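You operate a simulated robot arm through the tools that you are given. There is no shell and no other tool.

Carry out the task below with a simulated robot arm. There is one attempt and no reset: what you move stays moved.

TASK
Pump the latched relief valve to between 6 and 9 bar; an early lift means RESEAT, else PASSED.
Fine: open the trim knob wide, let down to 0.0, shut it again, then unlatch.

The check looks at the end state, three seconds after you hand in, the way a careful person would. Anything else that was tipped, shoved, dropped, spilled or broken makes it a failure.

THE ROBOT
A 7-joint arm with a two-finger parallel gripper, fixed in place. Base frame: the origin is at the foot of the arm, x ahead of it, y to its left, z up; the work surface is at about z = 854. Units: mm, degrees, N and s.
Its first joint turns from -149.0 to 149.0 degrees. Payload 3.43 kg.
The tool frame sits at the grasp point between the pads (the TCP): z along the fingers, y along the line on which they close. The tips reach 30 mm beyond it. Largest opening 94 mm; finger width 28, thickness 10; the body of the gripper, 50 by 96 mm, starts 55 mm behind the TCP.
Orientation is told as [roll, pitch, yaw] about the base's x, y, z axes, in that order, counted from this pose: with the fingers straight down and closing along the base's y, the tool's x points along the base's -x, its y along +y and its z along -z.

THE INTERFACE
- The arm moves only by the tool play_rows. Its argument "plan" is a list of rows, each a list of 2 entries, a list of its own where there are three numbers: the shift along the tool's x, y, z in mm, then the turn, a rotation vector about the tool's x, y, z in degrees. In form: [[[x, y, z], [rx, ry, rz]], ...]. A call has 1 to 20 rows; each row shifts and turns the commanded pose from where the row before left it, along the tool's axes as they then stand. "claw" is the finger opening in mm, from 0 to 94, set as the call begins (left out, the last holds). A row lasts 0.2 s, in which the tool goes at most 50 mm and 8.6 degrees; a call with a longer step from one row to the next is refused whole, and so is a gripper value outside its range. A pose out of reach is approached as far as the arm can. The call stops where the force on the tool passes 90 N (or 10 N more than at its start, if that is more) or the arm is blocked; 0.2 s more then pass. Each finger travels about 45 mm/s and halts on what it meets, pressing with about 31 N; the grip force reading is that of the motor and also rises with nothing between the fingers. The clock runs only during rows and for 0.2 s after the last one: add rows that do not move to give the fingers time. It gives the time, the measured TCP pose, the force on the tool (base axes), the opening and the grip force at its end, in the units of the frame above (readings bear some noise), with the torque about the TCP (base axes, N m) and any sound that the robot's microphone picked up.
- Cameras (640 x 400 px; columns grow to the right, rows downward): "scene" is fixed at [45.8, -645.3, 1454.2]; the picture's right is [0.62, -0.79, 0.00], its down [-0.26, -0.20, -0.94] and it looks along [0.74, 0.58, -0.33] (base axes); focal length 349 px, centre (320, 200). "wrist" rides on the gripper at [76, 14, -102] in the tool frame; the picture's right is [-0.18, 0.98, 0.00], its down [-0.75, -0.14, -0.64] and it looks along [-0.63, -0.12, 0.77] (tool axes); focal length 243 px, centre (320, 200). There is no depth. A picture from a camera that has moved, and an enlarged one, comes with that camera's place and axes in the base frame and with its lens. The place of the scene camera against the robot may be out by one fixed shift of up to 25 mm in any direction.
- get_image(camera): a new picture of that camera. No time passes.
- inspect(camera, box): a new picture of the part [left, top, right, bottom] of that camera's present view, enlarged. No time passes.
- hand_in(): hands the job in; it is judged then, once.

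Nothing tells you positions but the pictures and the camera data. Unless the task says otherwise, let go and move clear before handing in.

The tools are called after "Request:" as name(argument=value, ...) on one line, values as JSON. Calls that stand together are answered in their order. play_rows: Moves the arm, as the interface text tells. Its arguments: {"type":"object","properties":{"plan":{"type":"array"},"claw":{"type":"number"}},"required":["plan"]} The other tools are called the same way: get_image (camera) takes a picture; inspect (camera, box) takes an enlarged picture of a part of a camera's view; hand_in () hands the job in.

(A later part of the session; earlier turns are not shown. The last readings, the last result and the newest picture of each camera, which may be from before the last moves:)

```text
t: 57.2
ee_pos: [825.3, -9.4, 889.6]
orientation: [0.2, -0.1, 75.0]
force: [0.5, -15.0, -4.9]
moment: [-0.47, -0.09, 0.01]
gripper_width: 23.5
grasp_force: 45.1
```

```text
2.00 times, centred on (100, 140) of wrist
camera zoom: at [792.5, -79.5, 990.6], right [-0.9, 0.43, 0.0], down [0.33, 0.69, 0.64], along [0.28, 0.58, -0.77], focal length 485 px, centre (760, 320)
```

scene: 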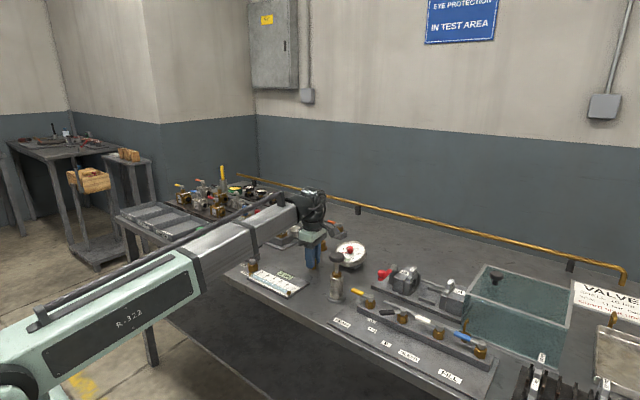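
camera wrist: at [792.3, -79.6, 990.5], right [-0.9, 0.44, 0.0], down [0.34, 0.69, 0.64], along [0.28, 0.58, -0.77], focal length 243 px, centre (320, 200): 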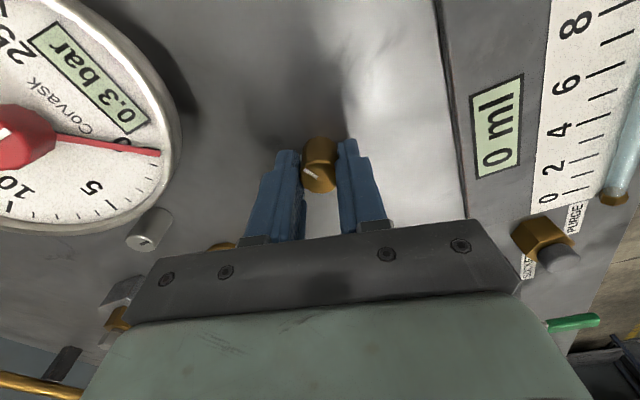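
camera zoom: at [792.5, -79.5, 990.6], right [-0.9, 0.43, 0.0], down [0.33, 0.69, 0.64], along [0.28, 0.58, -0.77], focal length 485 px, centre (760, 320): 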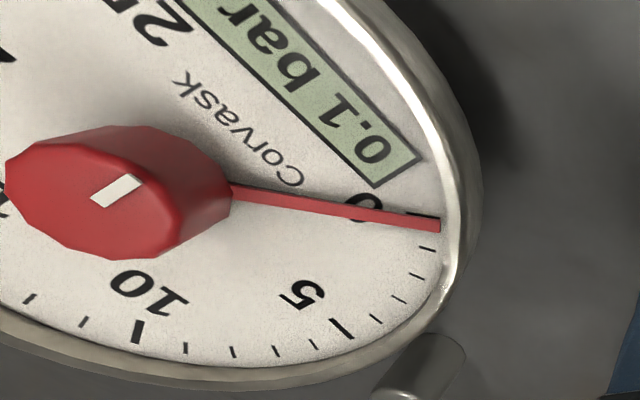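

It's at 0.1 and still falling slowly. I'll wait longer for a true 0.0.

Request:
play_rows(plan=[[[0, 0, 0], [0, 0, 0]], [[0, 0, 0], [0, 0, 0]], [[0, 0, 0], [0, 0, 0]], [[0, 0, 0], [0, 0, 0]], [[0, 0, 0], [0, 0, 0]], [[0, 0, 0], [0, 0, 0]], [[0, 0, 0], [0, 0, 0]], [[0, 0, 0], [0, 0, 0]], [[0, 0, 0], [0, 0, 0]], [[0, 0, 0], [0, 0, 0]], [[0, 0, 0], [0, 0, 0]], [[0, 0, 0], [0, 0, 0]], [[0, 0, 0], [0, 0, 0]], [[0, 0, 0], [0, 0, 0]], [[0, 0, 0], [0, 0, 0]], [[0, 0, 0], [0, 0, 0]], [[0, 0, 0], [0, 0, 0]], [[0, 0, 0], [0, 0, 0]], [[0, 0, 0], [0, 0, 0]], [[0, 0, 0], [0, 0, 0]]])

Request:
play_rows(plan=[[[0, 0, 0], [0, 0, 0]], [[0, 0, 0], [0, 0, 0]], [[0, 0, 0], [0, 0, 0]], [[0, 0, 0], [0, 0, 0]], [[0, 0, 0], [0, 0, 0]], [[0, 0, 0], [0, 0, 0]], [[0, 0, 0], [0, 0, 0]], [[0, 0, 0], [0, 0, 0]], [[0, 0, 0], [0, 0, 0]], [[0, 0, 0], [0, 0, 0]], [[0, 0, 0], [0, 0, 0]], [[0, 0, 0], [0, 0, 0]], [[0, 0, 0], [0, 0, 0]], [[0, 0, 0], [0, 0, 0]], [[0, 0, 0], [0, 0, 0]], [[0, 0, 0], [0, 0, 0]], [[0, 0, 0], [0, 0, 0]], [[0, 0, 0], [0, 0, 0]], [[0, 0, 0], [0, 0, 0]], [[0, 0, 0], [0, 0, 0]]])

Request:
inspect(camera="wrist", box=[0, 40, 200, 240])

```text
t: 61.4
ee_pos: [823.9, -10.6, 888.9]
orientation: [0.1, -0.1, 74.9]
force: [-0.7, -15.4, -4.5]
moment: [-0.42, -0.08, -0.01]
gripper_width: 23.5
grasp_force: 44.7
```

```text
t: 65.6
ee_pos: [825.3, -10.7, 888.5]
orientation: [0.1, 0.0, 74.9]
force: [1.2, -13.7, -3.5]
moment: [-0.44, -0.09, 0.01]
gripper_width: 23.7
grasp_force: 45.5
```

```text
2.00 times, centred on (100, 140) of wrist
camera zoom: at [792.5, -79.5, 990.6], right [-0.9, 0.43, 0.0], down [0.33, 0.69, 0.64], along [0.28, 0.58, -0.77], focal length 485 px, centre (760, 320)
```

zoom: 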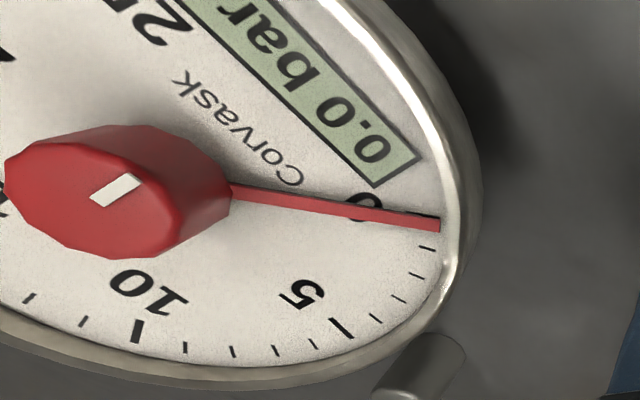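

The gauge reads 0.0 bar. Now I'll shut the trim knob by turning clockwise back to its stop.

Request:
play_rows(plan=[[[0.7, -0.2, 0], [0, 0, 6.5]], [[0, 0, 0], [0, 0, 6.5]], [[0, 0, 0], [0, 0, 6.5]], [[0, 0, 0], [0, 0, 6.5]], [[0, 0, 0], [0, 0, 6.5]], [[0, 0, 0], [0, 0, 6.5]], [[0, 0, 0], [0, 0, 6.5]], [[0, 0, 0], [0, 0, 6.5]], [[0, 0, 0], [0, 0, 6.5]], [[0, 0, 0], [0, 0, 6.5]], [[0, 0, 0], [0, 0, 6.5]], [[0, 0, 0], [0, 0, 6.5]], [[0, 0, 0], [0, 0, 6.5]], [[0, 0, 0], [0, 0, 6.5]], [[0, 0, 0], [0, 0, 6.5]], [[0, 0, 0], [0, 0, 6.5]], [[0, 0, 0], [0, 0, 6.5]], [[0, 0, 0], [0, 0, 0]]])

Request:
inspect(camera="wrist", box=[280, 120, 360, 220])

```text
t: 69.4
ee_pos: [824.7, -9.1, 889.9]
orientation: [0.1, 0.1, -35.7]
force: [2.5, 24.1, -7.1]
moment: [-0.22, -0.34, 0.0]
gripper_width: 23.4
grasp_force: 44.6
```

```text
4.00 times, centred on (320, 170) of wrist
camera zoom: at [772.3, 46.7, 991.1], right [0.72, 0.69, 0.0], down [0.53, -0.56, 0.64], along [0.44, -0.46, -0.77], focal length 970 px, centre (320, 320)
```

zoom: 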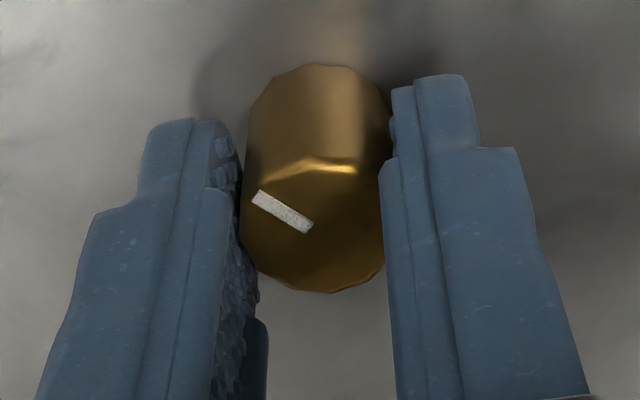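

The mark is almost back to its original direction (about 4–6° short). I'll turn a bit more until I feel the closed stop.

Request:
play_rows(plan=[[[0, 0, 0], [0, 0, 4]], [[0, 0, 0], [0, 0, 4]], [[0, 0, 0], [0, 0, 4]], [[0, 0, 0], [0, 0, 4]], [[0, 0, 0], [0, 0, 0]]])

Request:
inspect(camera="wrist", box=[280, 120, 360, 220])

```text
t: 70.6
ee_pos: [825.2, -10.5, 889.4]
orientation: [0.3, 0.1, -51.7]
force: [13.3, 18.1, -0.6]
moment: [0.63, -0.41, 0.36]
gripper_width: 23.4
grasp_force: 44.6
```

```text
4.00 times, centred on (320, 170) of wrist
camera zoom: at [790.2, 58.7, 991.3], right [0.89, 0.47, 0.0], down [0.36, -0.68, 0.64], along [0.3, -0.57, -0.77], focal length 970 px, centre (320, 320)
```

zoom: 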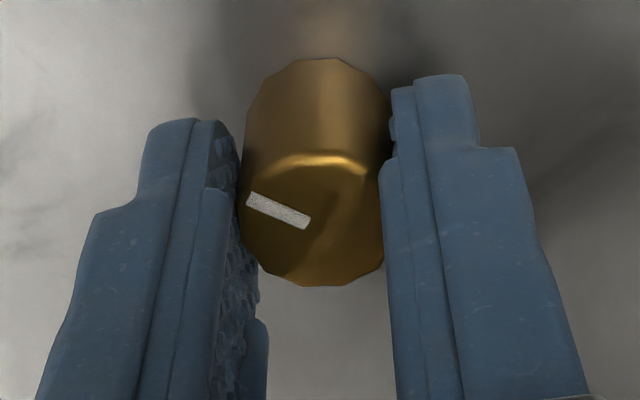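

Torque rose at the stop, so the trim knob is shut. I'll open the fingers, lift clear and check the mark and display.

Request:
play_rows(plan=[[[0, 0, 0], [0, 0, 0]], [[0, 0, 0], [0, 0, 0]], [[0, 0, 0], [0, 0, 0]], [[0, 0, -20], [0, 0, 0]], [[0, 0, -30], [0, 0, 0]], [[0, 0, -40], [0, 0, 0]], [[0, 0, -40], [0, 0, 0]], [[0, 0, 0], [0, 0, 0]]], claw=60)

Request:
get_image(camera="wrist")

Request:
inspect(camera="scene", box=[300, 225, 380, 280])

```text
t: 72.4
ee_pos: [823.5, -10.5, 1019.7]
orientation: [0.0, 0.1, -51.6]
force: [0.3, 0.4, 0.1]
moment: [0.0, 0.0, 0.0]
gripper_width: 59.9
grasp_force: 0.0
```

```text
taken
camera wrist: at [789.9, 58.7, 1121.7], right [0.88, 0.47, 0.0], down [0.36, -0.68, 0.64], along [0.3, -0.57, -0.77], focal length 243 px, centre (320, 200)
```

wrist: 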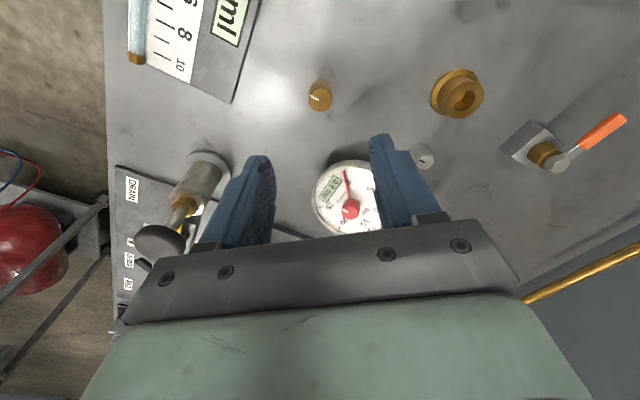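

```text
7.27 times, centred on (340, 252) of scene
camera zoom: at [45.8, -645.3, 1454.2], right [0.62, -0.79, 0.0], down [-0.26, -0.2, -0.94], along [0.74, 0.58, -0.33], focal length 2536 px, centre (174, -182)
```

zoom: 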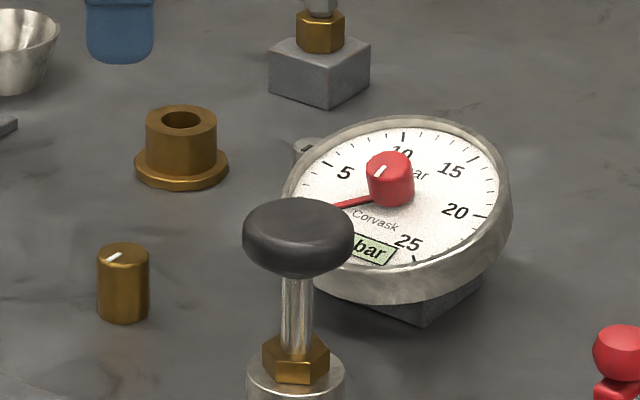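

The knob mark is back to its original direction. I'll read the gauge once more and then look at the latch area.

Request:
inspect(camera="wrist", box=[300, 150, 400, 240])

Request:
play_rows(plan=[[[0, 0, -5], [0, 0, -8]], [[0, 0, -5], [0, 0, -8]], [[0, 0, -5], [0, 0, -8]], [[0, 0, -5], [0, 0, -8]], [[0, 0, -5], [0, 0, -8]], [[0, 0, -5], [0, 0, -8]], [[0, 0, 0], [0, 0, -3.6]], [[0, 0, 0], [0, 0, 0]]])

```text
4.44 times, centred on (350, 195) of wrist
camera zoom: at [789.9, 58.7, 1121.7], right [0.88, 0.47, 0.0], down [0.36, -0.68, 0.64], along [0.3, -0.57, -0.77], focal length 1078 px, centre (187, 222)
```

zoom: 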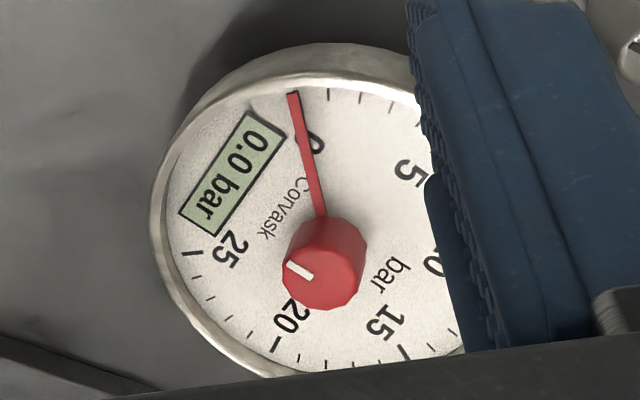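

```text
t: 74.2
ee_pos: [824.7, -12.9, 1050.0]
orientation: [0.1, 0.0, 0.1]
force: [-0.3, 0.1, -0.6]
moment: [0.01, -0.01, -0.02]
gripper_width: 60.0
grasp_force: 0.1
```

Gauge at 0.0 bar. Now I'll move over to the relief stand to locate the latch knob.

Request:
play_rows(plan=[[[7, 38, 0], [0, 0, 0]], [[7, 38, 0], [0, 0, 0]], [[7, 38, 0], [0, 0, 0]], [[7, 38, 0], [0, 0, 0]], [[7, 38, 0], [0, 0, 0]], [[7, 38, 0], [0, 0, 0]], [[0, 0, 0], [0, 0, 0]]], claw=94)

Request:
get_image(camera="wrist")

Request:
inspect(camera="wrist", box=[250, 110, 400, 220])

Request:
inspect(camera="scene", box=[255, 205, 325, 250])

```text
t: 75.8
ee_pos: [781.9, 217.6, 1051.6]
orientation: [0.1, 0.1, 0.0]
force: [0.3, 0.4, 0.0]
moment: [-0.01, -0.01, 0.01]
gripper_width: 94.0
grasp_force: 0.2
```

```text
taken
camera wrist: at [707.7, 232.6, 1153.4], right [0.18, 0.98, 0.0], down [0.75, -0.14, 0.64], along [0.63, -0.12, -0.77], focal length 243 px, centre (320, 200)
```

wrist: 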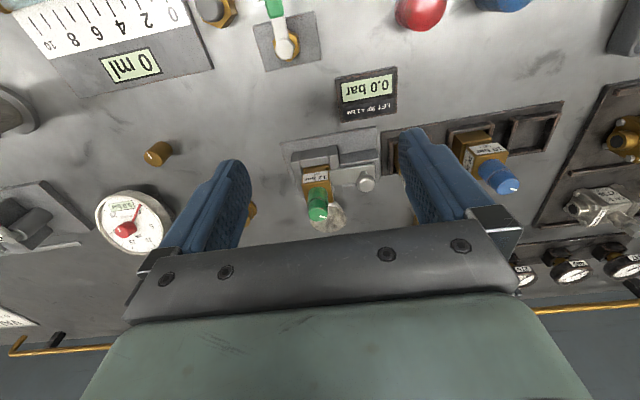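

```text
3.64 times, centred on (325, 165) of wrist
camera zoom: at [707.7, 232.6, 1153.4], right [0.18, 0.98, 0.0], down [0.75, -0.14, 0.64], along [0.63, -0.12, -0.77], focal length 882 px, centre (302, 327)
```

zoom: 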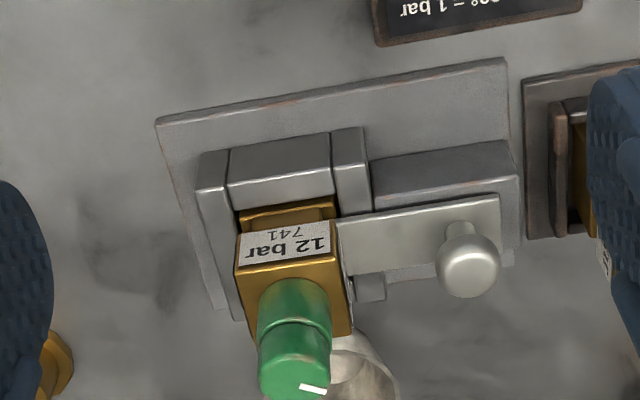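

```text
8.89 times, centred on (290, 228) of scene
camera zoom: at [45.8, -645.3, 1454.2], right [0.62, -0.79, 0.0], down [-0.26, -0.2, -0.94], along [0.74, 0.58, -0.33], focal length 3100 px, centre (587, -44)
```

zoom: 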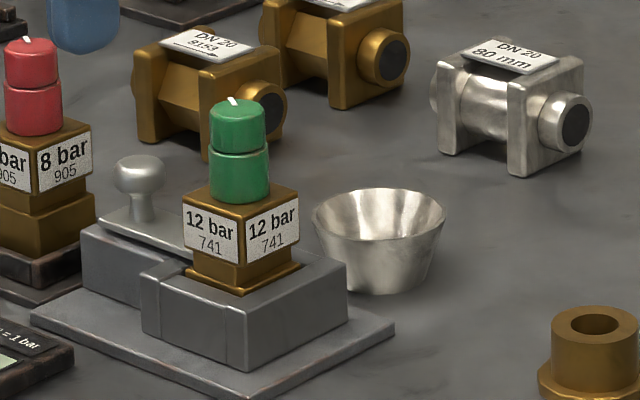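

The latch knob is at about (882, 254, 919) and slides in +y away from the valve at (887, 197). I'll turn the gripper 90° so the fingers straddle the knob along x, and come above it.

Request:
play_rows(plan=[[[0, 0, 0], [0, 0, 8.2]], [[0, 0, 0], [0, 0, 8.2]], [[0, 0, 0], [0, 0, 8.2]], [[0, 0, 0], [0, 0, 8.2]], [[0, 0, 0], [0, 0, 8.2]], [[0, 0, 0], [0, 0, 8.2]], [[0, 0, 0], [0, 0, 8.2]], [[0, 0, 0], [0, 0, 8.2]], [[0, 0, 0], [0, 0, 8.2]], [[0, 0, 0], [0, 0, 8.2]], [[0, 0, 0], [0, 0, 8]], [[7.2, 25, 0], [0, 0, 0]], [[7.2, 25, 0], [0, 0, 0]], [[7.2, 25, 0], [0, 0, 0]], [[7.2, 25, 20], [0, 0, 0]], [[0, 0, 20], [0, 0, 0]], [[0, 0, 0], [0, 0, 0]]], claw=50)

Request:
get_image(camera="wrist")

Request:
inspect(camera="wrist", box=[250, 60, 410, 220])

Request:
inspect(camera="scene", box=[240, 180, 340, 255])

```text
t: 79.4
ee_pos: [884.1, 245.0, 1010.5]
orientation: [-0.1, 0.1, -89.9]
force: [-0.1, -0.6, 0.3]
moment: [0.01, -0.02, -0.03]
gripper_width: 50.1
grasp_force: 0.2
```

```text
taken
camera wrist: at [899.7, 321.5, 1110.7], right [0.98, -0.18, 0.0], down [-0.14, -0.76, 0.64], along [-0.12, -0.63, -0.77], focal length 243 px, centre (320, 200)
```

wrist: 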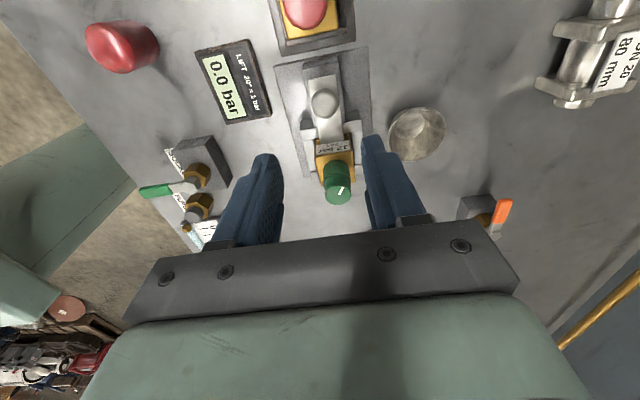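

```text
2.50 times, centred on (330, 140) of wrist
camera zoom: at [899.7, 321.5, 1110.7], right [0.98, -0.18, 0.0], down [-0.14, -0.76, 0.64], along [-0.12, -0.63, -0.77], focal length 606 px, centre (295, 350)
```

zoom: 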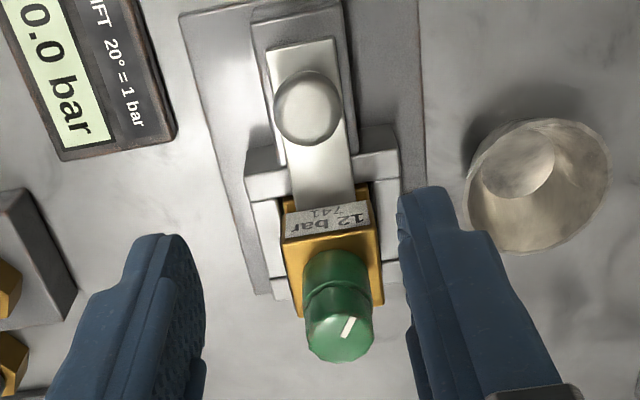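

```text
5.33 times, centred on (290, 218) of scene
camera zoom: at [45.8, -645.3, 1454.2], right [0.62, -0.79, 0.0], down [-0.26, -0.2, -0.94], along [0.74, 0.58, -0.33], focal length 1860 px, centre (480, 107)
```

zoom: 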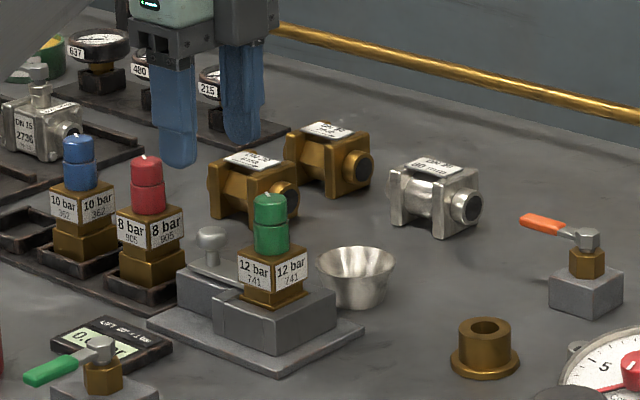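

The latch knob resolves to about (892, 256, 908), in line with the valve at (892, 195). I'll descend with the fingers straddling it, biased slightly toward the valve side to leave travel room.

Request:
play_rows(plan=[[[3, 8.4, 15], [0, 0, 0]], [[0, 0, 20], [0, 0, 0]], [[0, 0, 20], [0, 0, 0]], [[0, 0, 15], [0, 0, 0]], [[0, 0, 10], [0, 0, 0]], [[0, 0, 0], [0, 0, 0]]])

Request:
get_image(camera="wrist")

Request:
inspect(camera="scene", box=[240, 190, 330, 250])

```text
t: 80.8
ee_pos: [892.1, 250.2, 929.4]
orientation: [-0.1, 0.0, -90.0]
force: [-0.2, -0.1, -0.1]
moment: [-0.03, -0.04, -0.03]
gripper_width: 50.1
grasp_force: 0.1
```

```text
taken
camera wrist: at [907.1, 325.7, 1031.6], right [0.98, -0.18, 0.0], down [-0.14, -0.76, 0.64], along [-0.12, -0.63, -0.77], focal length 243 px, centre (320, 200)
```

wrist: 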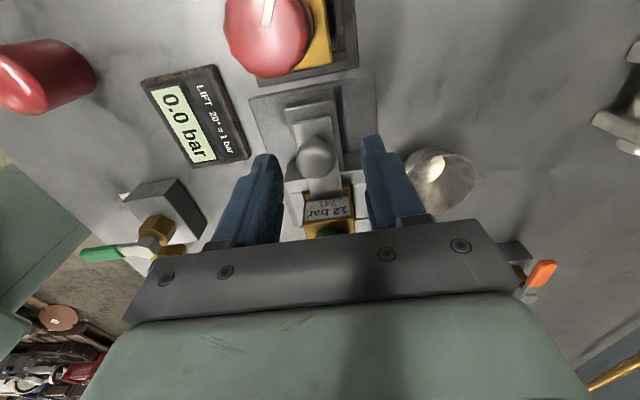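

```text
6.67 times, centred on (285, 220) of scene
camera zoom: at [45.8, -645.3, 1454.2], right [0.62, -0.79, 0.0], down [-0.26, -0.2, -0.94], along [0.74, 0.58, -0.33], focal length 2325 px, centre (553, 67)
```

zoom: 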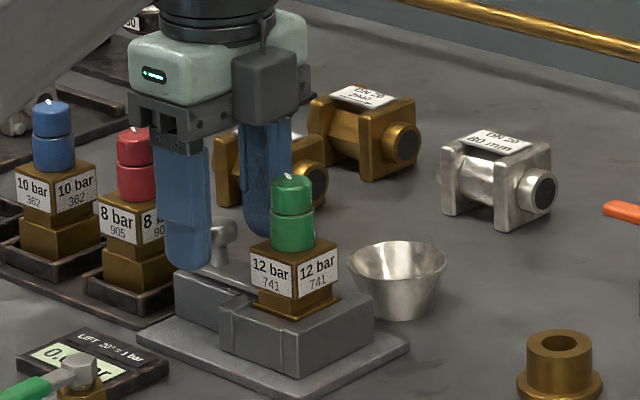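

The fingers straddle the latch knob. I'll close gently on it.

Request:
play_rows(plan=[[[0, 0, 0], [0, 0, 0]], [[0, 0, 0], [0, 0, 0]], [[0, 0, 0], [0, 0, 0]], [[0, 0, 0], [0, 0, 0]]], claw=16)

Request:
get_image(camera="wrist")

```text
t: 81.8
ee_pos: [890.3, 248.5, 930.9]
orientation: [-0.2, 0.1, -90.1]
force: [-14.8, -0.1, -3.8]
moment: [0.01, 0.34, 0.09]
gripper_width: 20.5
grasp_force: 45.1
```

```text
taken
camera wrist: at [905.9, 325.8, 1031.7], right [0.98, -0.18, 0.0], down [-0.14, -0.76, 0.64], along [-0.12, -0.63, -0.77], focal length 243 px, centre (320, 200)
```

wrist: 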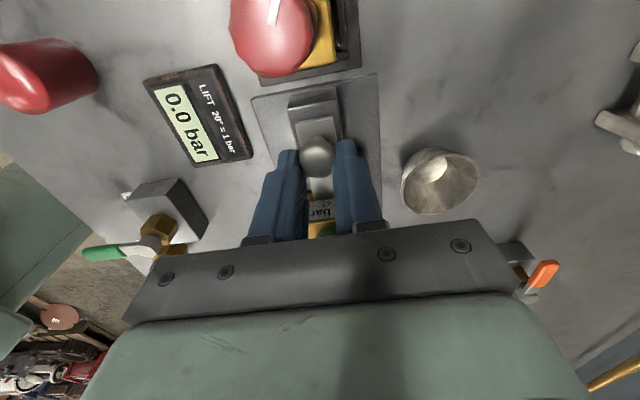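

Gripped at 20.5 mm. I'll relieve the side load and slide the latch in +y slowly, watching the force.

Request:
play_rows(plan=[[[0, -1, 0], [0, 0, 0]], [[3, 0, 0], [0, 0, 0]], [[3, 0, 0], [0, 0, 0]], [[3, 0, 0], [0, 0, 0]], [[0, 0, 0], [0, 0, 0]]])

Request:
get_image(camera="wrist")

Request:
inspect(camera="scene", box=[240, 190, 330, 250])

```text
t: 83.0
ee_pos: [889.6, 257.4, 930.4]
orientation: [-0.1, 0.1, -90.0]
force: [-11.8, 0.2, -8.8]
moment: [-0.15, 0.25, 0.1]
gripper_width: 20.3
grasp_force: 45.3
```

```text
taken
camera wrist: at [905.7, 335.0, 1031.7], right [0.98, -0.18, 0.0], down [-0.14, -0.76, 0.64], along [-0.12, -0.63, -0.77], focal length 243 px, centre (320, 200)
```

wrist: 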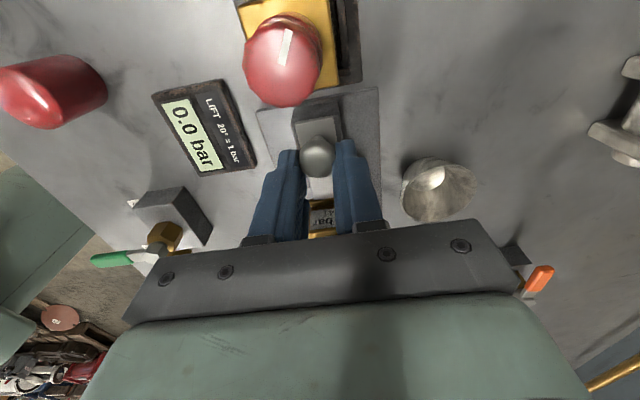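

```text
6.67 times, centred on (285, 220) of scene
camera zoom: at [45.8, -645.3, 1454.2], right [0.62, -0.79, 0.0], down [-0.26, -0.2, -0.94], along [0.74, 0.58, -0.33], focal length 2325 px, centre (553, 67)
```

zoom: 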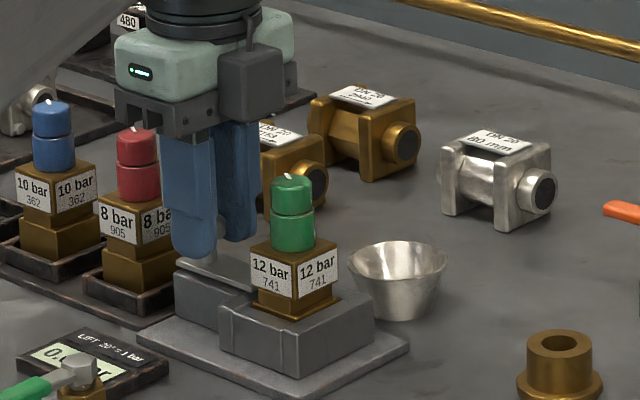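

The latch plate slides with the knob. I'll keep sliding it in small steps and check when it clears the valve or hits its stop.

Request:
play_rows(plan=[[[3, 0, 0], [0, 0, 0]], [[3, 0, 0], [0, 0, 0]], [[3, 0, 0], [0, 0, 0]], [[0, 0, 0], [0, 0, 0]]])

Request:
inspect(camera="scene", box=[240, 190, 330, 250])

Request:
inspect(camera="wrist", box=[240, 80, 400, 240])

```text
t: 84.0
ee_pos: [891.2, 265.3, 930.1]
orientation: [-0.1, 0.1, -90.2]
force: [-8.5, -6.9, -6.2]
moment: [0.27, 0.16, 0.06]
gripper_width: 20.6
grasp_force: 45.0
```

```text
6.67 times, centred on (285, 220) of scene
camera zoom: at [45.8, -645.3, 1454.2], right [0.62, -0.79, 0.0], down [-0.26, -0.2, -0.94], along [0.74, 0.58, -0.33], focal length 2325 px, centre (553, 67)
```

zoom: 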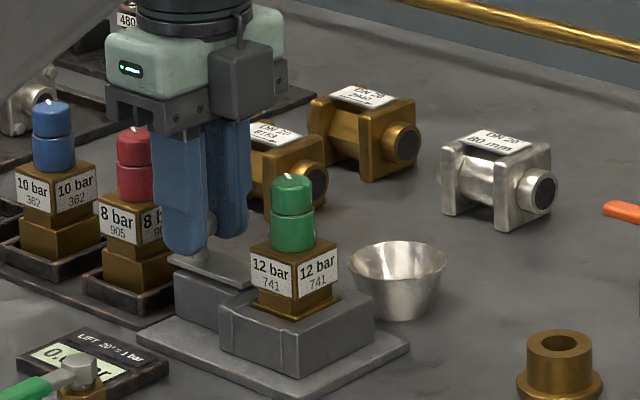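

```text
2.50 times, centred on (320, 160) of wrist
camera zoom: at [905.6, 342.3, 1031.7], right [0.98, -0.19, 0.0], down [-0.14, -0.75, 0.64], along [-0.12, -0.63, -0.77], focal length 606 px, centre (320, 300)
```

zoom: 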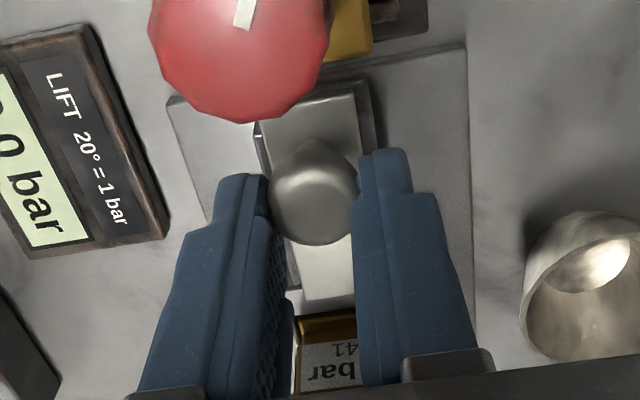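

The plate end has now pulled away from the valve and I feel about 7 N of resistance. I'll push a little further to confirm it is at its end stop.

Request:
play_rows(plan=[[[2, 0, 0], [0, 0, 0]], [[2, 0, 0], [0, 0, 0]], [[0, 0, 0], [0, 0, 0]]])

Request:
inspect(camera="scene", box=[255, 205, 315, 250])

Request:
inspect(camera="wrist", box=[240, 80, 400, 240])

```text
t: 84.8
ee_pos: [890.8, 266.5, 930.6]
orientation: [-0.1, -0.2, -90.2]
force: [-5.7, -33.4, -5.2]
moment: [-0.72, 0.18, 0.06]
gripper_width: 20.8
grasp_force: 45.3
```

```text
8.89 times, centred on (285, 228) of scene
camera zoom: at [45.8, -645.3, 1454.2], right [0.62, -0.79, 0.0], down [-0.26, -0.2, -0.94], along [0.74, 0.58, -0.33], focal length 3100 px, centre (631, -44)
```

zoom: 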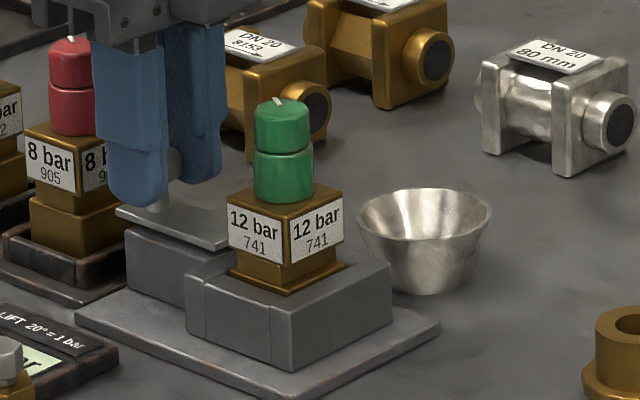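

```text
2.50 times, centred on (320, 160) of wrist
camera zoom: at [905.7, 344.2, 1031.5], right [0.98, -0.19, 0.0], down [-0.14, -0.75, 0.65], along [-0.12, -0.63, -0.76], focal length 606 px, centre (320, 300)
```

zoom: 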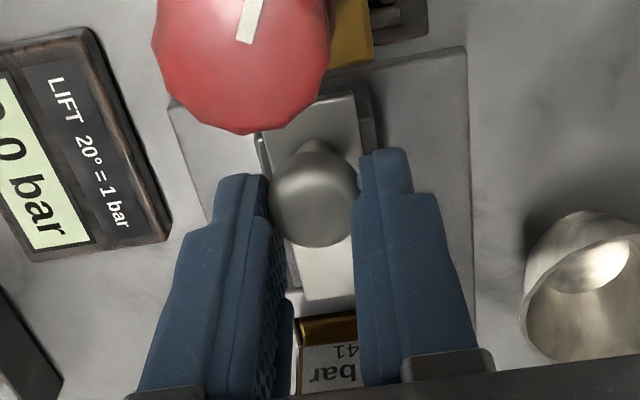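

Resistance jumped to 33 N, so the latch is at its open stop, about 16 mm withdrawn and clear of the valve. I'll relax, release the knob and lift straight up.

Request:
play_rows(plan=[[[-2, 0, 0], [0, 0, 0]], [[0, 0, 0], [0, 0, 0]]])

Request:
play_rows(plan=[[[0, 0, 0], [0, 0, 0]], [[0, 0, 0], [0, 0, 0]], [[0, 0, 0], [0, 0, 0]], [[0, 0, -15], [0, 0, 0]], [[0, 0, -30], [0, 0, 0]], [[0, 0, -40], [0, 0, 0]], [[0, 0, 0], [0, 0, 0]]], claw=50)

Request:
get_image(camera="wrist")

Request:
inspect(camera="wrist", box=[250, 40, 410, 220])

Request:
inspect(camera="scene", box=[255, 205, 315, 250])

```text
t: 85.4
ee_pos: [888.9, 267.0, 930.3]
orientation: [0.1, 0.0, -90.1]
force: [-5.4, -26.4, -3.5]
moment: [-1.28, 0.11, 0.0]
gripper_width: 20.6
grasp_force: 45.1
```

```text
t: 87.0
ee_pos: [890.5, 269.4, 1014.7]
orientation: [-0.1, 0.1, -90.0]
force: [0.0, 0.2, -0.6]
moment: [0.01, 0.0, -0.02]
gripper_width: 50.0
grasp_force: 0.2
```

```text
taken
camera wrist: at [905.8, 346.0, 1116.7], right [0.98, -0.18, 0.0], down [-0.14, -0.76, 0.64], along [-0.12, -0.63, -0.77], focal length 243 px, centre (320, 200)
```

wrist: 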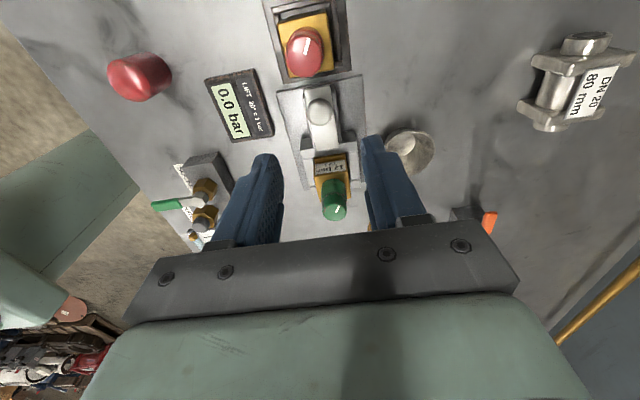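

```text
2.22 times, centred on (330, 130) of wrist
camera zoom: at [905.8, 346.0, 1116.7], right [0.98, -0.18, 0.0], down [-0.14, -0.76, 0.64], along [-0.12, -0.63, -0.77], focal length 539 px, centre (298, 356)
```

zoom: 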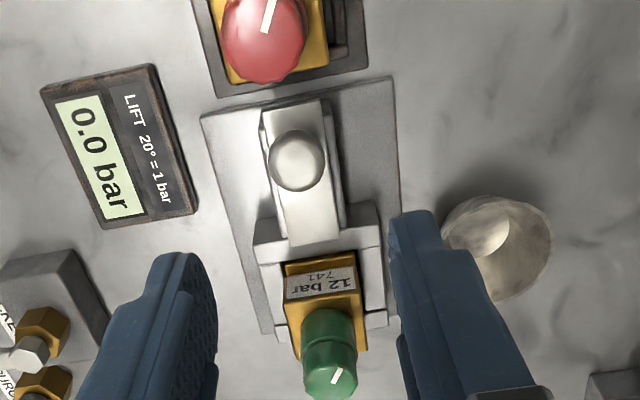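

```text
8.89 times, centred on (285, 228) of scene
camera zoom: at [45.8, -645.3, 1454.2], right [0.62, -0.79, 0.0], down [-0.26, -0.2, -0.94], along [0.74, 0.58, -0.33], focal length 3100 px, centre (631, -44)
```

zoom: 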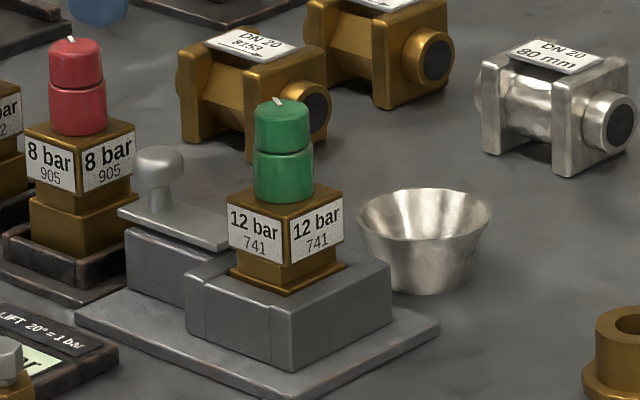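

The latch stays withdrawn and the valve is free. I'll now centre over the green valve at about (892, 196), fingers along x, and descend to grip its brass body (not the adjustable cap).

Request:
play_rows(plan=[[[-37, 1, 0], [0, 0, 0]], [[-36.4, 1, 0], [0, 0, 0]], [[0, 0, 15], [0, 0, 0]], [[0, 0, 0], [0, 0, 0]]], claw=64)

Request:
get_image(camera="wrist")

Request:
inspect(camera="wrist", box=[250, 60, 410, 220])

Request:
inspect(camera="scene", box=[240, 190, 330, 250])

```text
t: 88.0
ee_pos: [892.7, 196.1, 998.3]
orientation: [-0.1, 0.1, -90.0]
force: [0.6, -0.2, -0.3]
moment: [0.0, 0.03, -0.04]
gripper_width: 63.9
grasp_force: 0.1
```

```text
taken
camera wrist: at [908.0, 272.8, 1100.4], right [0.98, -0.18, 0.0], down [-0.14, -0.76, 0.64], along [-0.12, -0.63, -0.77], focal length 243 px, centre (320, 200)
```

wrist: 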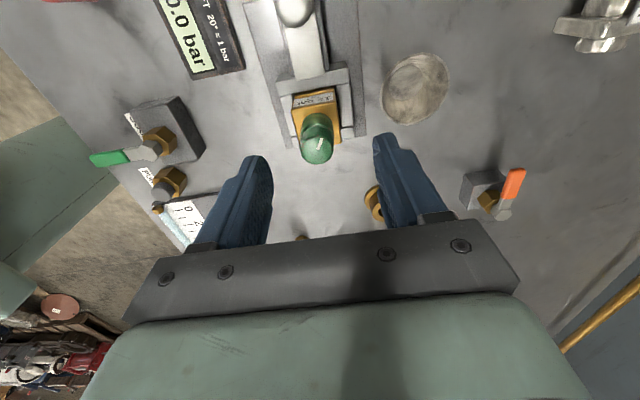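

```text
2.50 times, centred on (330, 140) of wrist
camera zoom: at [908.0, 272.8, 1100.4], right [0.98, -0.18, 0.0], down [-0.14, -0.76, 0.64], along [-0.12, -0.63, -0.77], focal length 606 px, centre (295, 350)
```

zoom: 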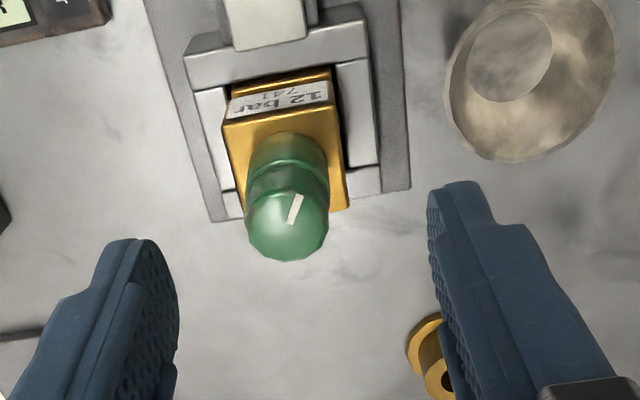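

```text
6.67 times, centred on (285, 220) of scene
camera zoom: at [45.8, -645.3, 1454.2], right [0.62, -0.79, 0.0], down [-0.26, -0.2, -0.94], along [0.74, 0.58, -0.33], focal length 2325 px, centre (553, 67)
```

zoom: 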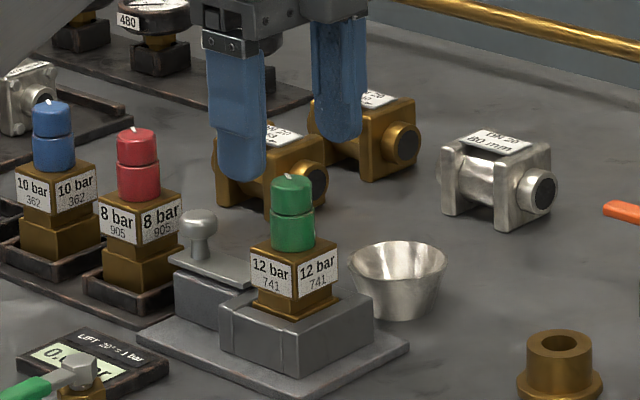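

The cap is centred at about (892, 197), matching the TCP. I'll descend with open fingers to grip the brass body above the stand.

Request:
play_rows(plan=[[[1, -0.5, 20], [0, 0, 0]], [[0, 0, 20], [0, 0, 0]], [[0, 0, 20], [0, 0, 0]], [[0, 0, 15], [0, 0, 0]], [[0, 0, 8], [0, 0, 0]], [[0, 0, 0], [0, 0, 0]]])

Request:
get_image(camera="wrist")

Request:
inspect(camera="scene", box=[240, 190, 330, 250])

```text
t: 89.4
ee_pos: [892.3, 197.4, 916.0]
orientation: [-0.1, 0.1, -90.1]
force: [-0.3, -0.8, -0.6]
moment: [0.05, 0.0, 0.0]
gripper_width: 63.9
grasp_force: 0.0
```

```text
taken
camera wrist: at [907.7, 274.2, 1018.0], right [0.98, -0.18, 0.0], down [-0.14, -0.76, 0.64], along [-0.12, -0.63, -0.77], focal length 243 px, centre (320, 200)
```

wrist: 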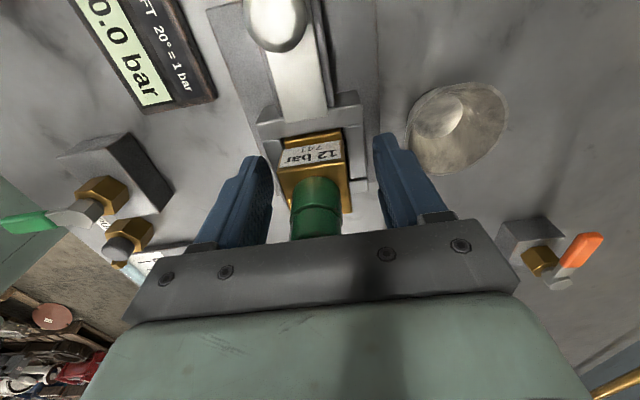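

```text
6.67 times, centred on (285, 220) of scene
camera zoom: at [45.8, -645.3, 1454.2], right [0.62, -0.79, 0.0], down [-0.26, -0.2, -0.94], along [0.74, 0.58, -0.33], focal length 2325 px, centre (553, 67)
```

zoom: 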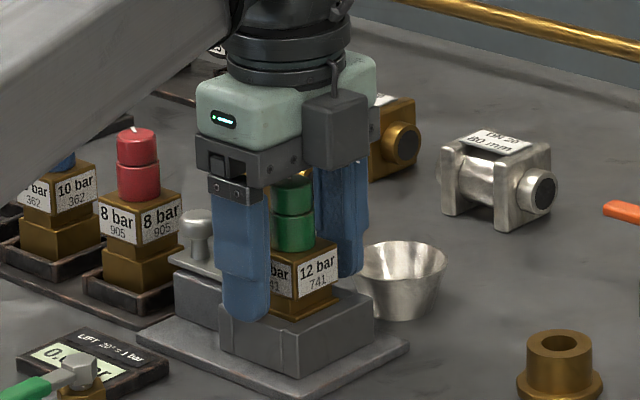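

The fingers straddle the brass body with the tips just above the stand. I'll close on it.

Request:
play_rows(plan=[[[0, 0, 0], [0, 0, 0]], [[0, 0, 0], [0, 0, 0]], [[0, 0, 0], [0, 0, 0]], [[0, 0, 0], [0, 0, 0]]], claw=24)

Request:
get_image(camera="wrist")

```text
t: 90.4
ee_pos: [892.9, 197.4, 916.0]
orientation: [-0.1, 0.2, -90.0]
force: [-2.4, 0.7, 1.4]
moment: [0.02, 0.05, 0.02]
gripper_width: 39.2
grasp_force: 31.2
```

```text
taken
camera wrist: at [907.5, 274.1, 1018.2], right [0.98, -0.18, 0.0], down [-0.14, -0.76, 0.64], along [-0.12, -0.63, -0.77], focal length 243 px, centre (320, 200)
```

wrist: 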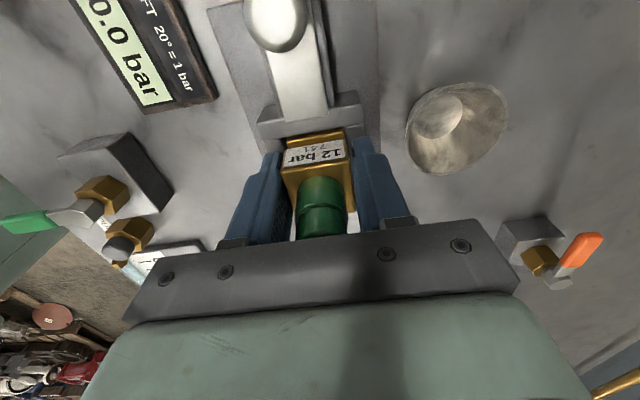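

The body is gripped at 39 mm with little side load. I'll lift slowly and check that it comes out freely.

Request:
play_rows(plan=[[[0, 0, -4], [0, 0, 0]], [[0, 0, -6], [0, 0, 0]], [[0, 0, -8], [0, 0, 0]], [[0, 0, -10], [0, 0, 0]], [[0, 0, 0], [0, 0, 0]]])

Request:
inspect(camera="scene", box=[240, 180, 330, 250])

Request:
get_image(camera="wrist")

```text
t: 91.6
ee_pos: [892.2, 196.7, 945.3]
orientation: [-0.1, 0.1, -90.0]
force: [0.0, 0.0, -3.8]
moment: [0.03, -0.01, -0.01]
gripper_width: 39.2
grasp_force: 30.7
```

```text
5.71 times, centred on (285, 215) of scene
camera zoom: at [45.8, -645.3, 1454.2], right [0.62, -0.79, 0.0], down [-0.26, -0.2, -0.94], along [0.74, 0.58, -0.33], focal length 1993 px, centre (520, 114)
```

zoom: 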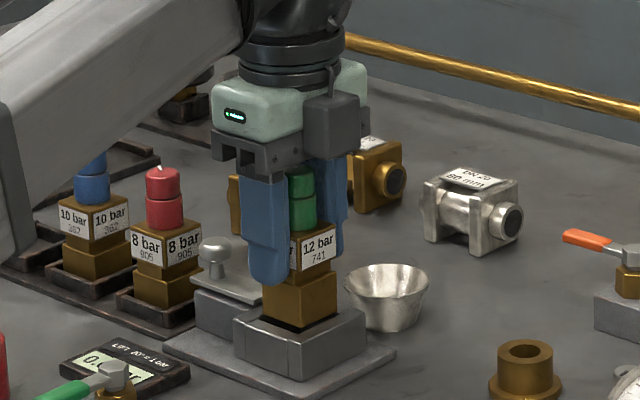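

```text
taken
camera wrist: at [907.8, 274.2, 1046.4], right [0.98, -0.18, 0.0], down [-0.14, -0.76, 0.64], along [-0.12, -0.63, -0.77], focal length 243 px, centre (320, 200)
```

wrist: 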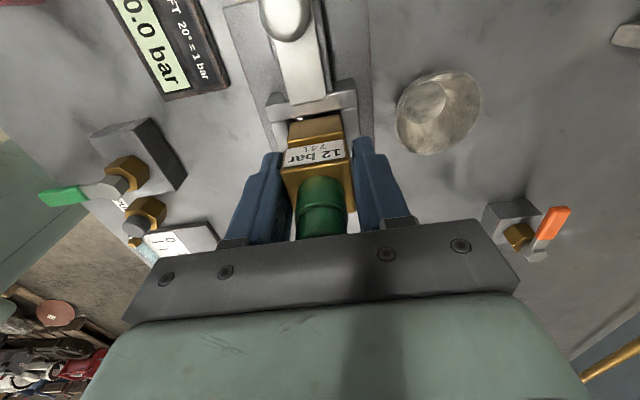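

The valve came out cleanly. I'll raise it well above everything, move back from the rack, and turn the wrist back to neutral.

Request:
play_rows(plan=[[[0, 0, -15], [0, 0, 0]], [[0, 0, -25], [0, 0, 0]], [[0, 0, -25], [0, 0, 0]], [[0, 0, -25], [0, 0, 0]], [[0, 0, -15], [0, 0, 0]], [[0, -20, 0], [0, 0, 0]], [[0, -25, 0], [0, 0, 0]], [[0, -25, 0], [0, 0, 0]], [[0, -20, 0], [0, 0, 0]], [[0, 0, 0], [0, 0, 0]]])

Request:
play_rows(plan=[[[0, 0, 0], [0, 0, -5]], [[0, 0, 0], [0, 0, -7]], [[0, 0, 0], [0, 0, -7]], [[0, 0, 0], [0, 0, -7]], [[0, 0, 0], [0, 0, -7]], [[0, 0, 0], [0, 0, -7]], [[0, 0, 0], [0, 0, -7]], [[0, 0, 0], [0, 0, -7]], [[0, 0, 0], [0, 0, -7]], [[0, 0, 0], [0, 0, -7]], [[0, 0, 0], [0, 0, -7]], [[0, 0, 0], [0, 0, -7]], [[0, 0, 0], [0, 0, -5]], [[0, 0, 0], [0, 0, -3]], [[0, 0, 0], [0, 0, 0]]])

Request:
get_image(camera="wrist")

Request:
get_image(camera="scene")

```text
t: 93.8
ee_pos: [802.1, 195.5, 1051.3]
orientation: [-0.2, 0.2, -90.1]
force: [0.5, 0.8, -4.8]
moment: [-0.01, 0.0, 0.01]
gripper_width: 39.2
grasp_force: 30.9
```

```text
t: 97.0
ee_pos: [802.8, 195.9, 1049.4]
orientation: [0.1, 0.1, 0.1]
force: [0.4, 0.7, -3.9]
moment: [-0.04, 0.04, -0.04]
gripper_width: 39.3
grasp_force: 31.5
```

```text
taken
camera wrist: at [727.3, 210.9, 1151.5], right [0.18, 0.98, 0.0], down [0.75, -0.14, 0.64], along [0.63, -0.12, -0.77], focal length 243 px, centre (320, 200)
```

wrist: 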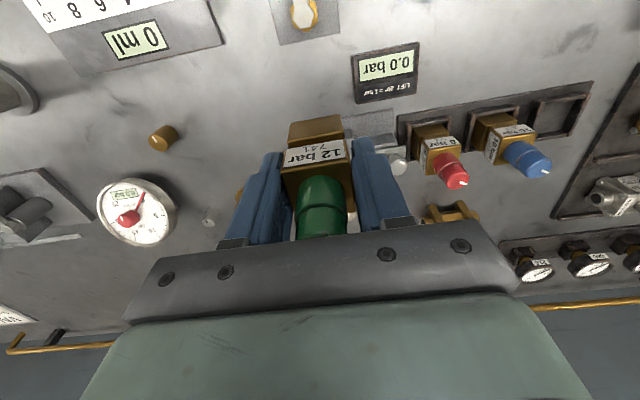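

```text
taken
```

scene: 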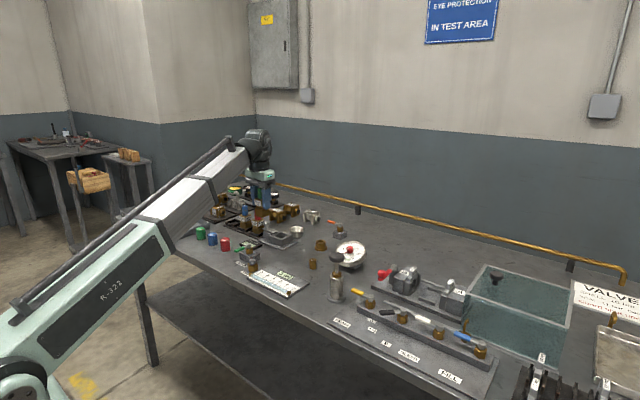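

The valve is held securely and the wrist is neutral. I'll carry it high over to the tray area at about (750, 540) and look at the tray labels.

Request:
play_rows(plan=[[[3, 15, 0], [0, 0, 0]], [[4, 28, 0], [0, 0, 0]], [[4, 30, 0], [0, 0, 0]], [[4, 30, 0], [0, 0, 0]], [[4, 30, 0], [0, 0, 0]], [[4, 30, 0], [0, 0, 0]], [[4, 30, 0], [0, 0, 0]], [[4, 30, 0], [0, 0, 0]], [[4, 30, 0], [0, 0, 0]], [[4, 30, 0], [0, 0, 0]], [[4, 30, 0], [0, 0, 0]], [[4, 20, 0], [0, 0, 0]], [[4, 10, 0], [0, 0, 0]], [[0, 0, 0], [0, 0, 0]]])

Request:
get_image(camera="wrist")

Request:
get_image(camera="scene")

Request:
inspect(camera="scene", box=[110, 160, 260, 260])

```text
t: 100.0
ee_pos: [751.8, 539.4, 1050.4]
orientation: [0.1, 0.2, 0.0]
force: [0.9, 1.2, -4.6]
moment: [0.02, -0.01, 0.0]
gripper_width: 39.2
grasp_force: 30.5
```

```text
taken
camera wrist: at [676.3, 554.5, 1152.0], right [0.18, 0.98, 0.0], down [0.75, -0.14, 0.64], along [0.63, -0.12, -0.77], focal length 243 px, centre (320, 200)
```

wrist: 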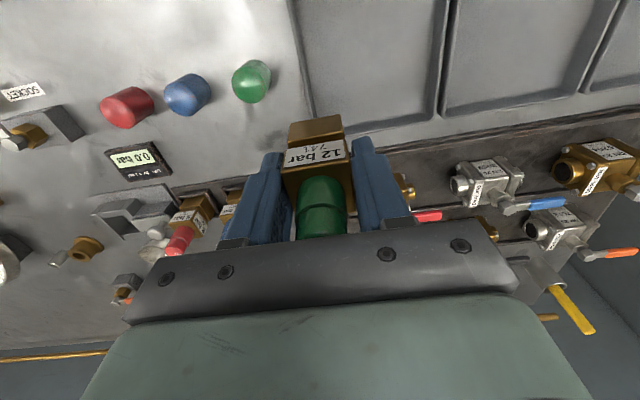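

```text
taken
```

scene: 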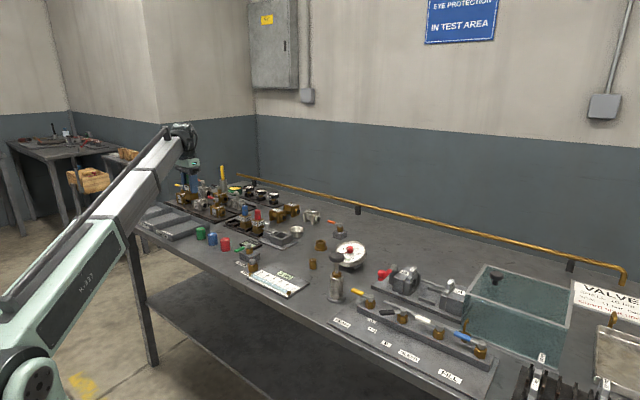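

```text
4.00 times, centred on (185, 210) of scene
camera zoom: at [45.8, -645.3, 1454.2], right [0.62, -0.79, 0.0], down [-0.26, -0.2, -0.94], along [0.74, 0.58, -0.33], focal length 1395 px, centre (860, 160)
```

zoom: 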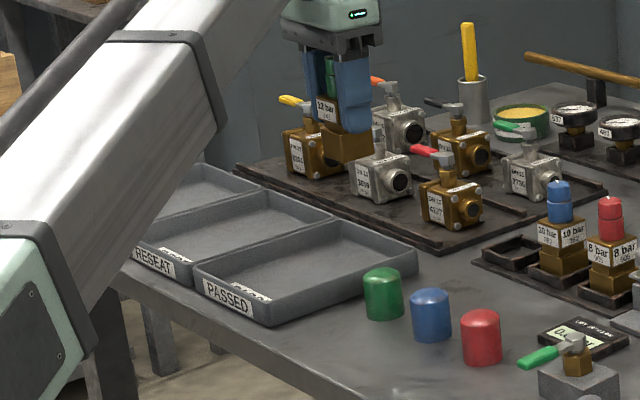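

The PASSED tray is the one next to the green plug. I'll zoom in on the wrist view to fix its bounds before placing.

Request:
inspect(camera="wrist", box=[270, 0, 480, 160])

Request:
inspect(camera="scene", box=[135, 205, 225, 250])

```text
2.50 times, centred on (375, 80) of wrist
camera zoom: at [676.3, 554.5, 1152.0], right [0.18, 0.98, 0.0], down [0.75, -0.14, 0.64], along [0.63, -0.12, -0.77], focal length 606 px, centre (182, 500)
```

zoom: 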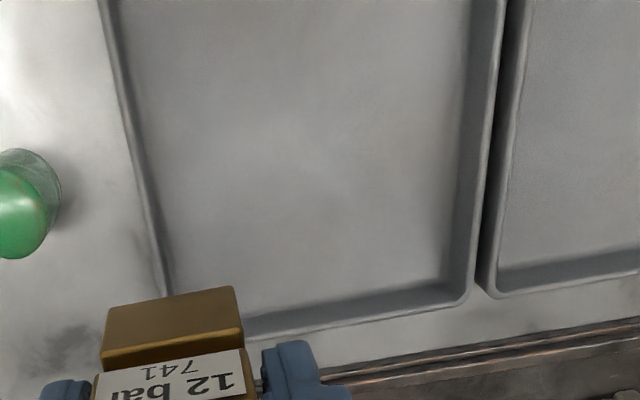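

```text
7.11 times, centred on (180, 228) of scene
camera zoom: at [45.8, -645.3, 1454.2], right [0.62, -0.79, 0.0], down [-0.26, -0.2, -0.94], along [0.74, 0.58, -0.33], focal length 2480 px, centre (1316, 4)
```

zoom: 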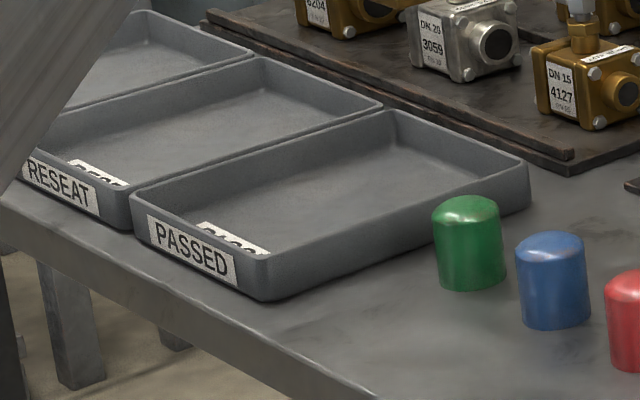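

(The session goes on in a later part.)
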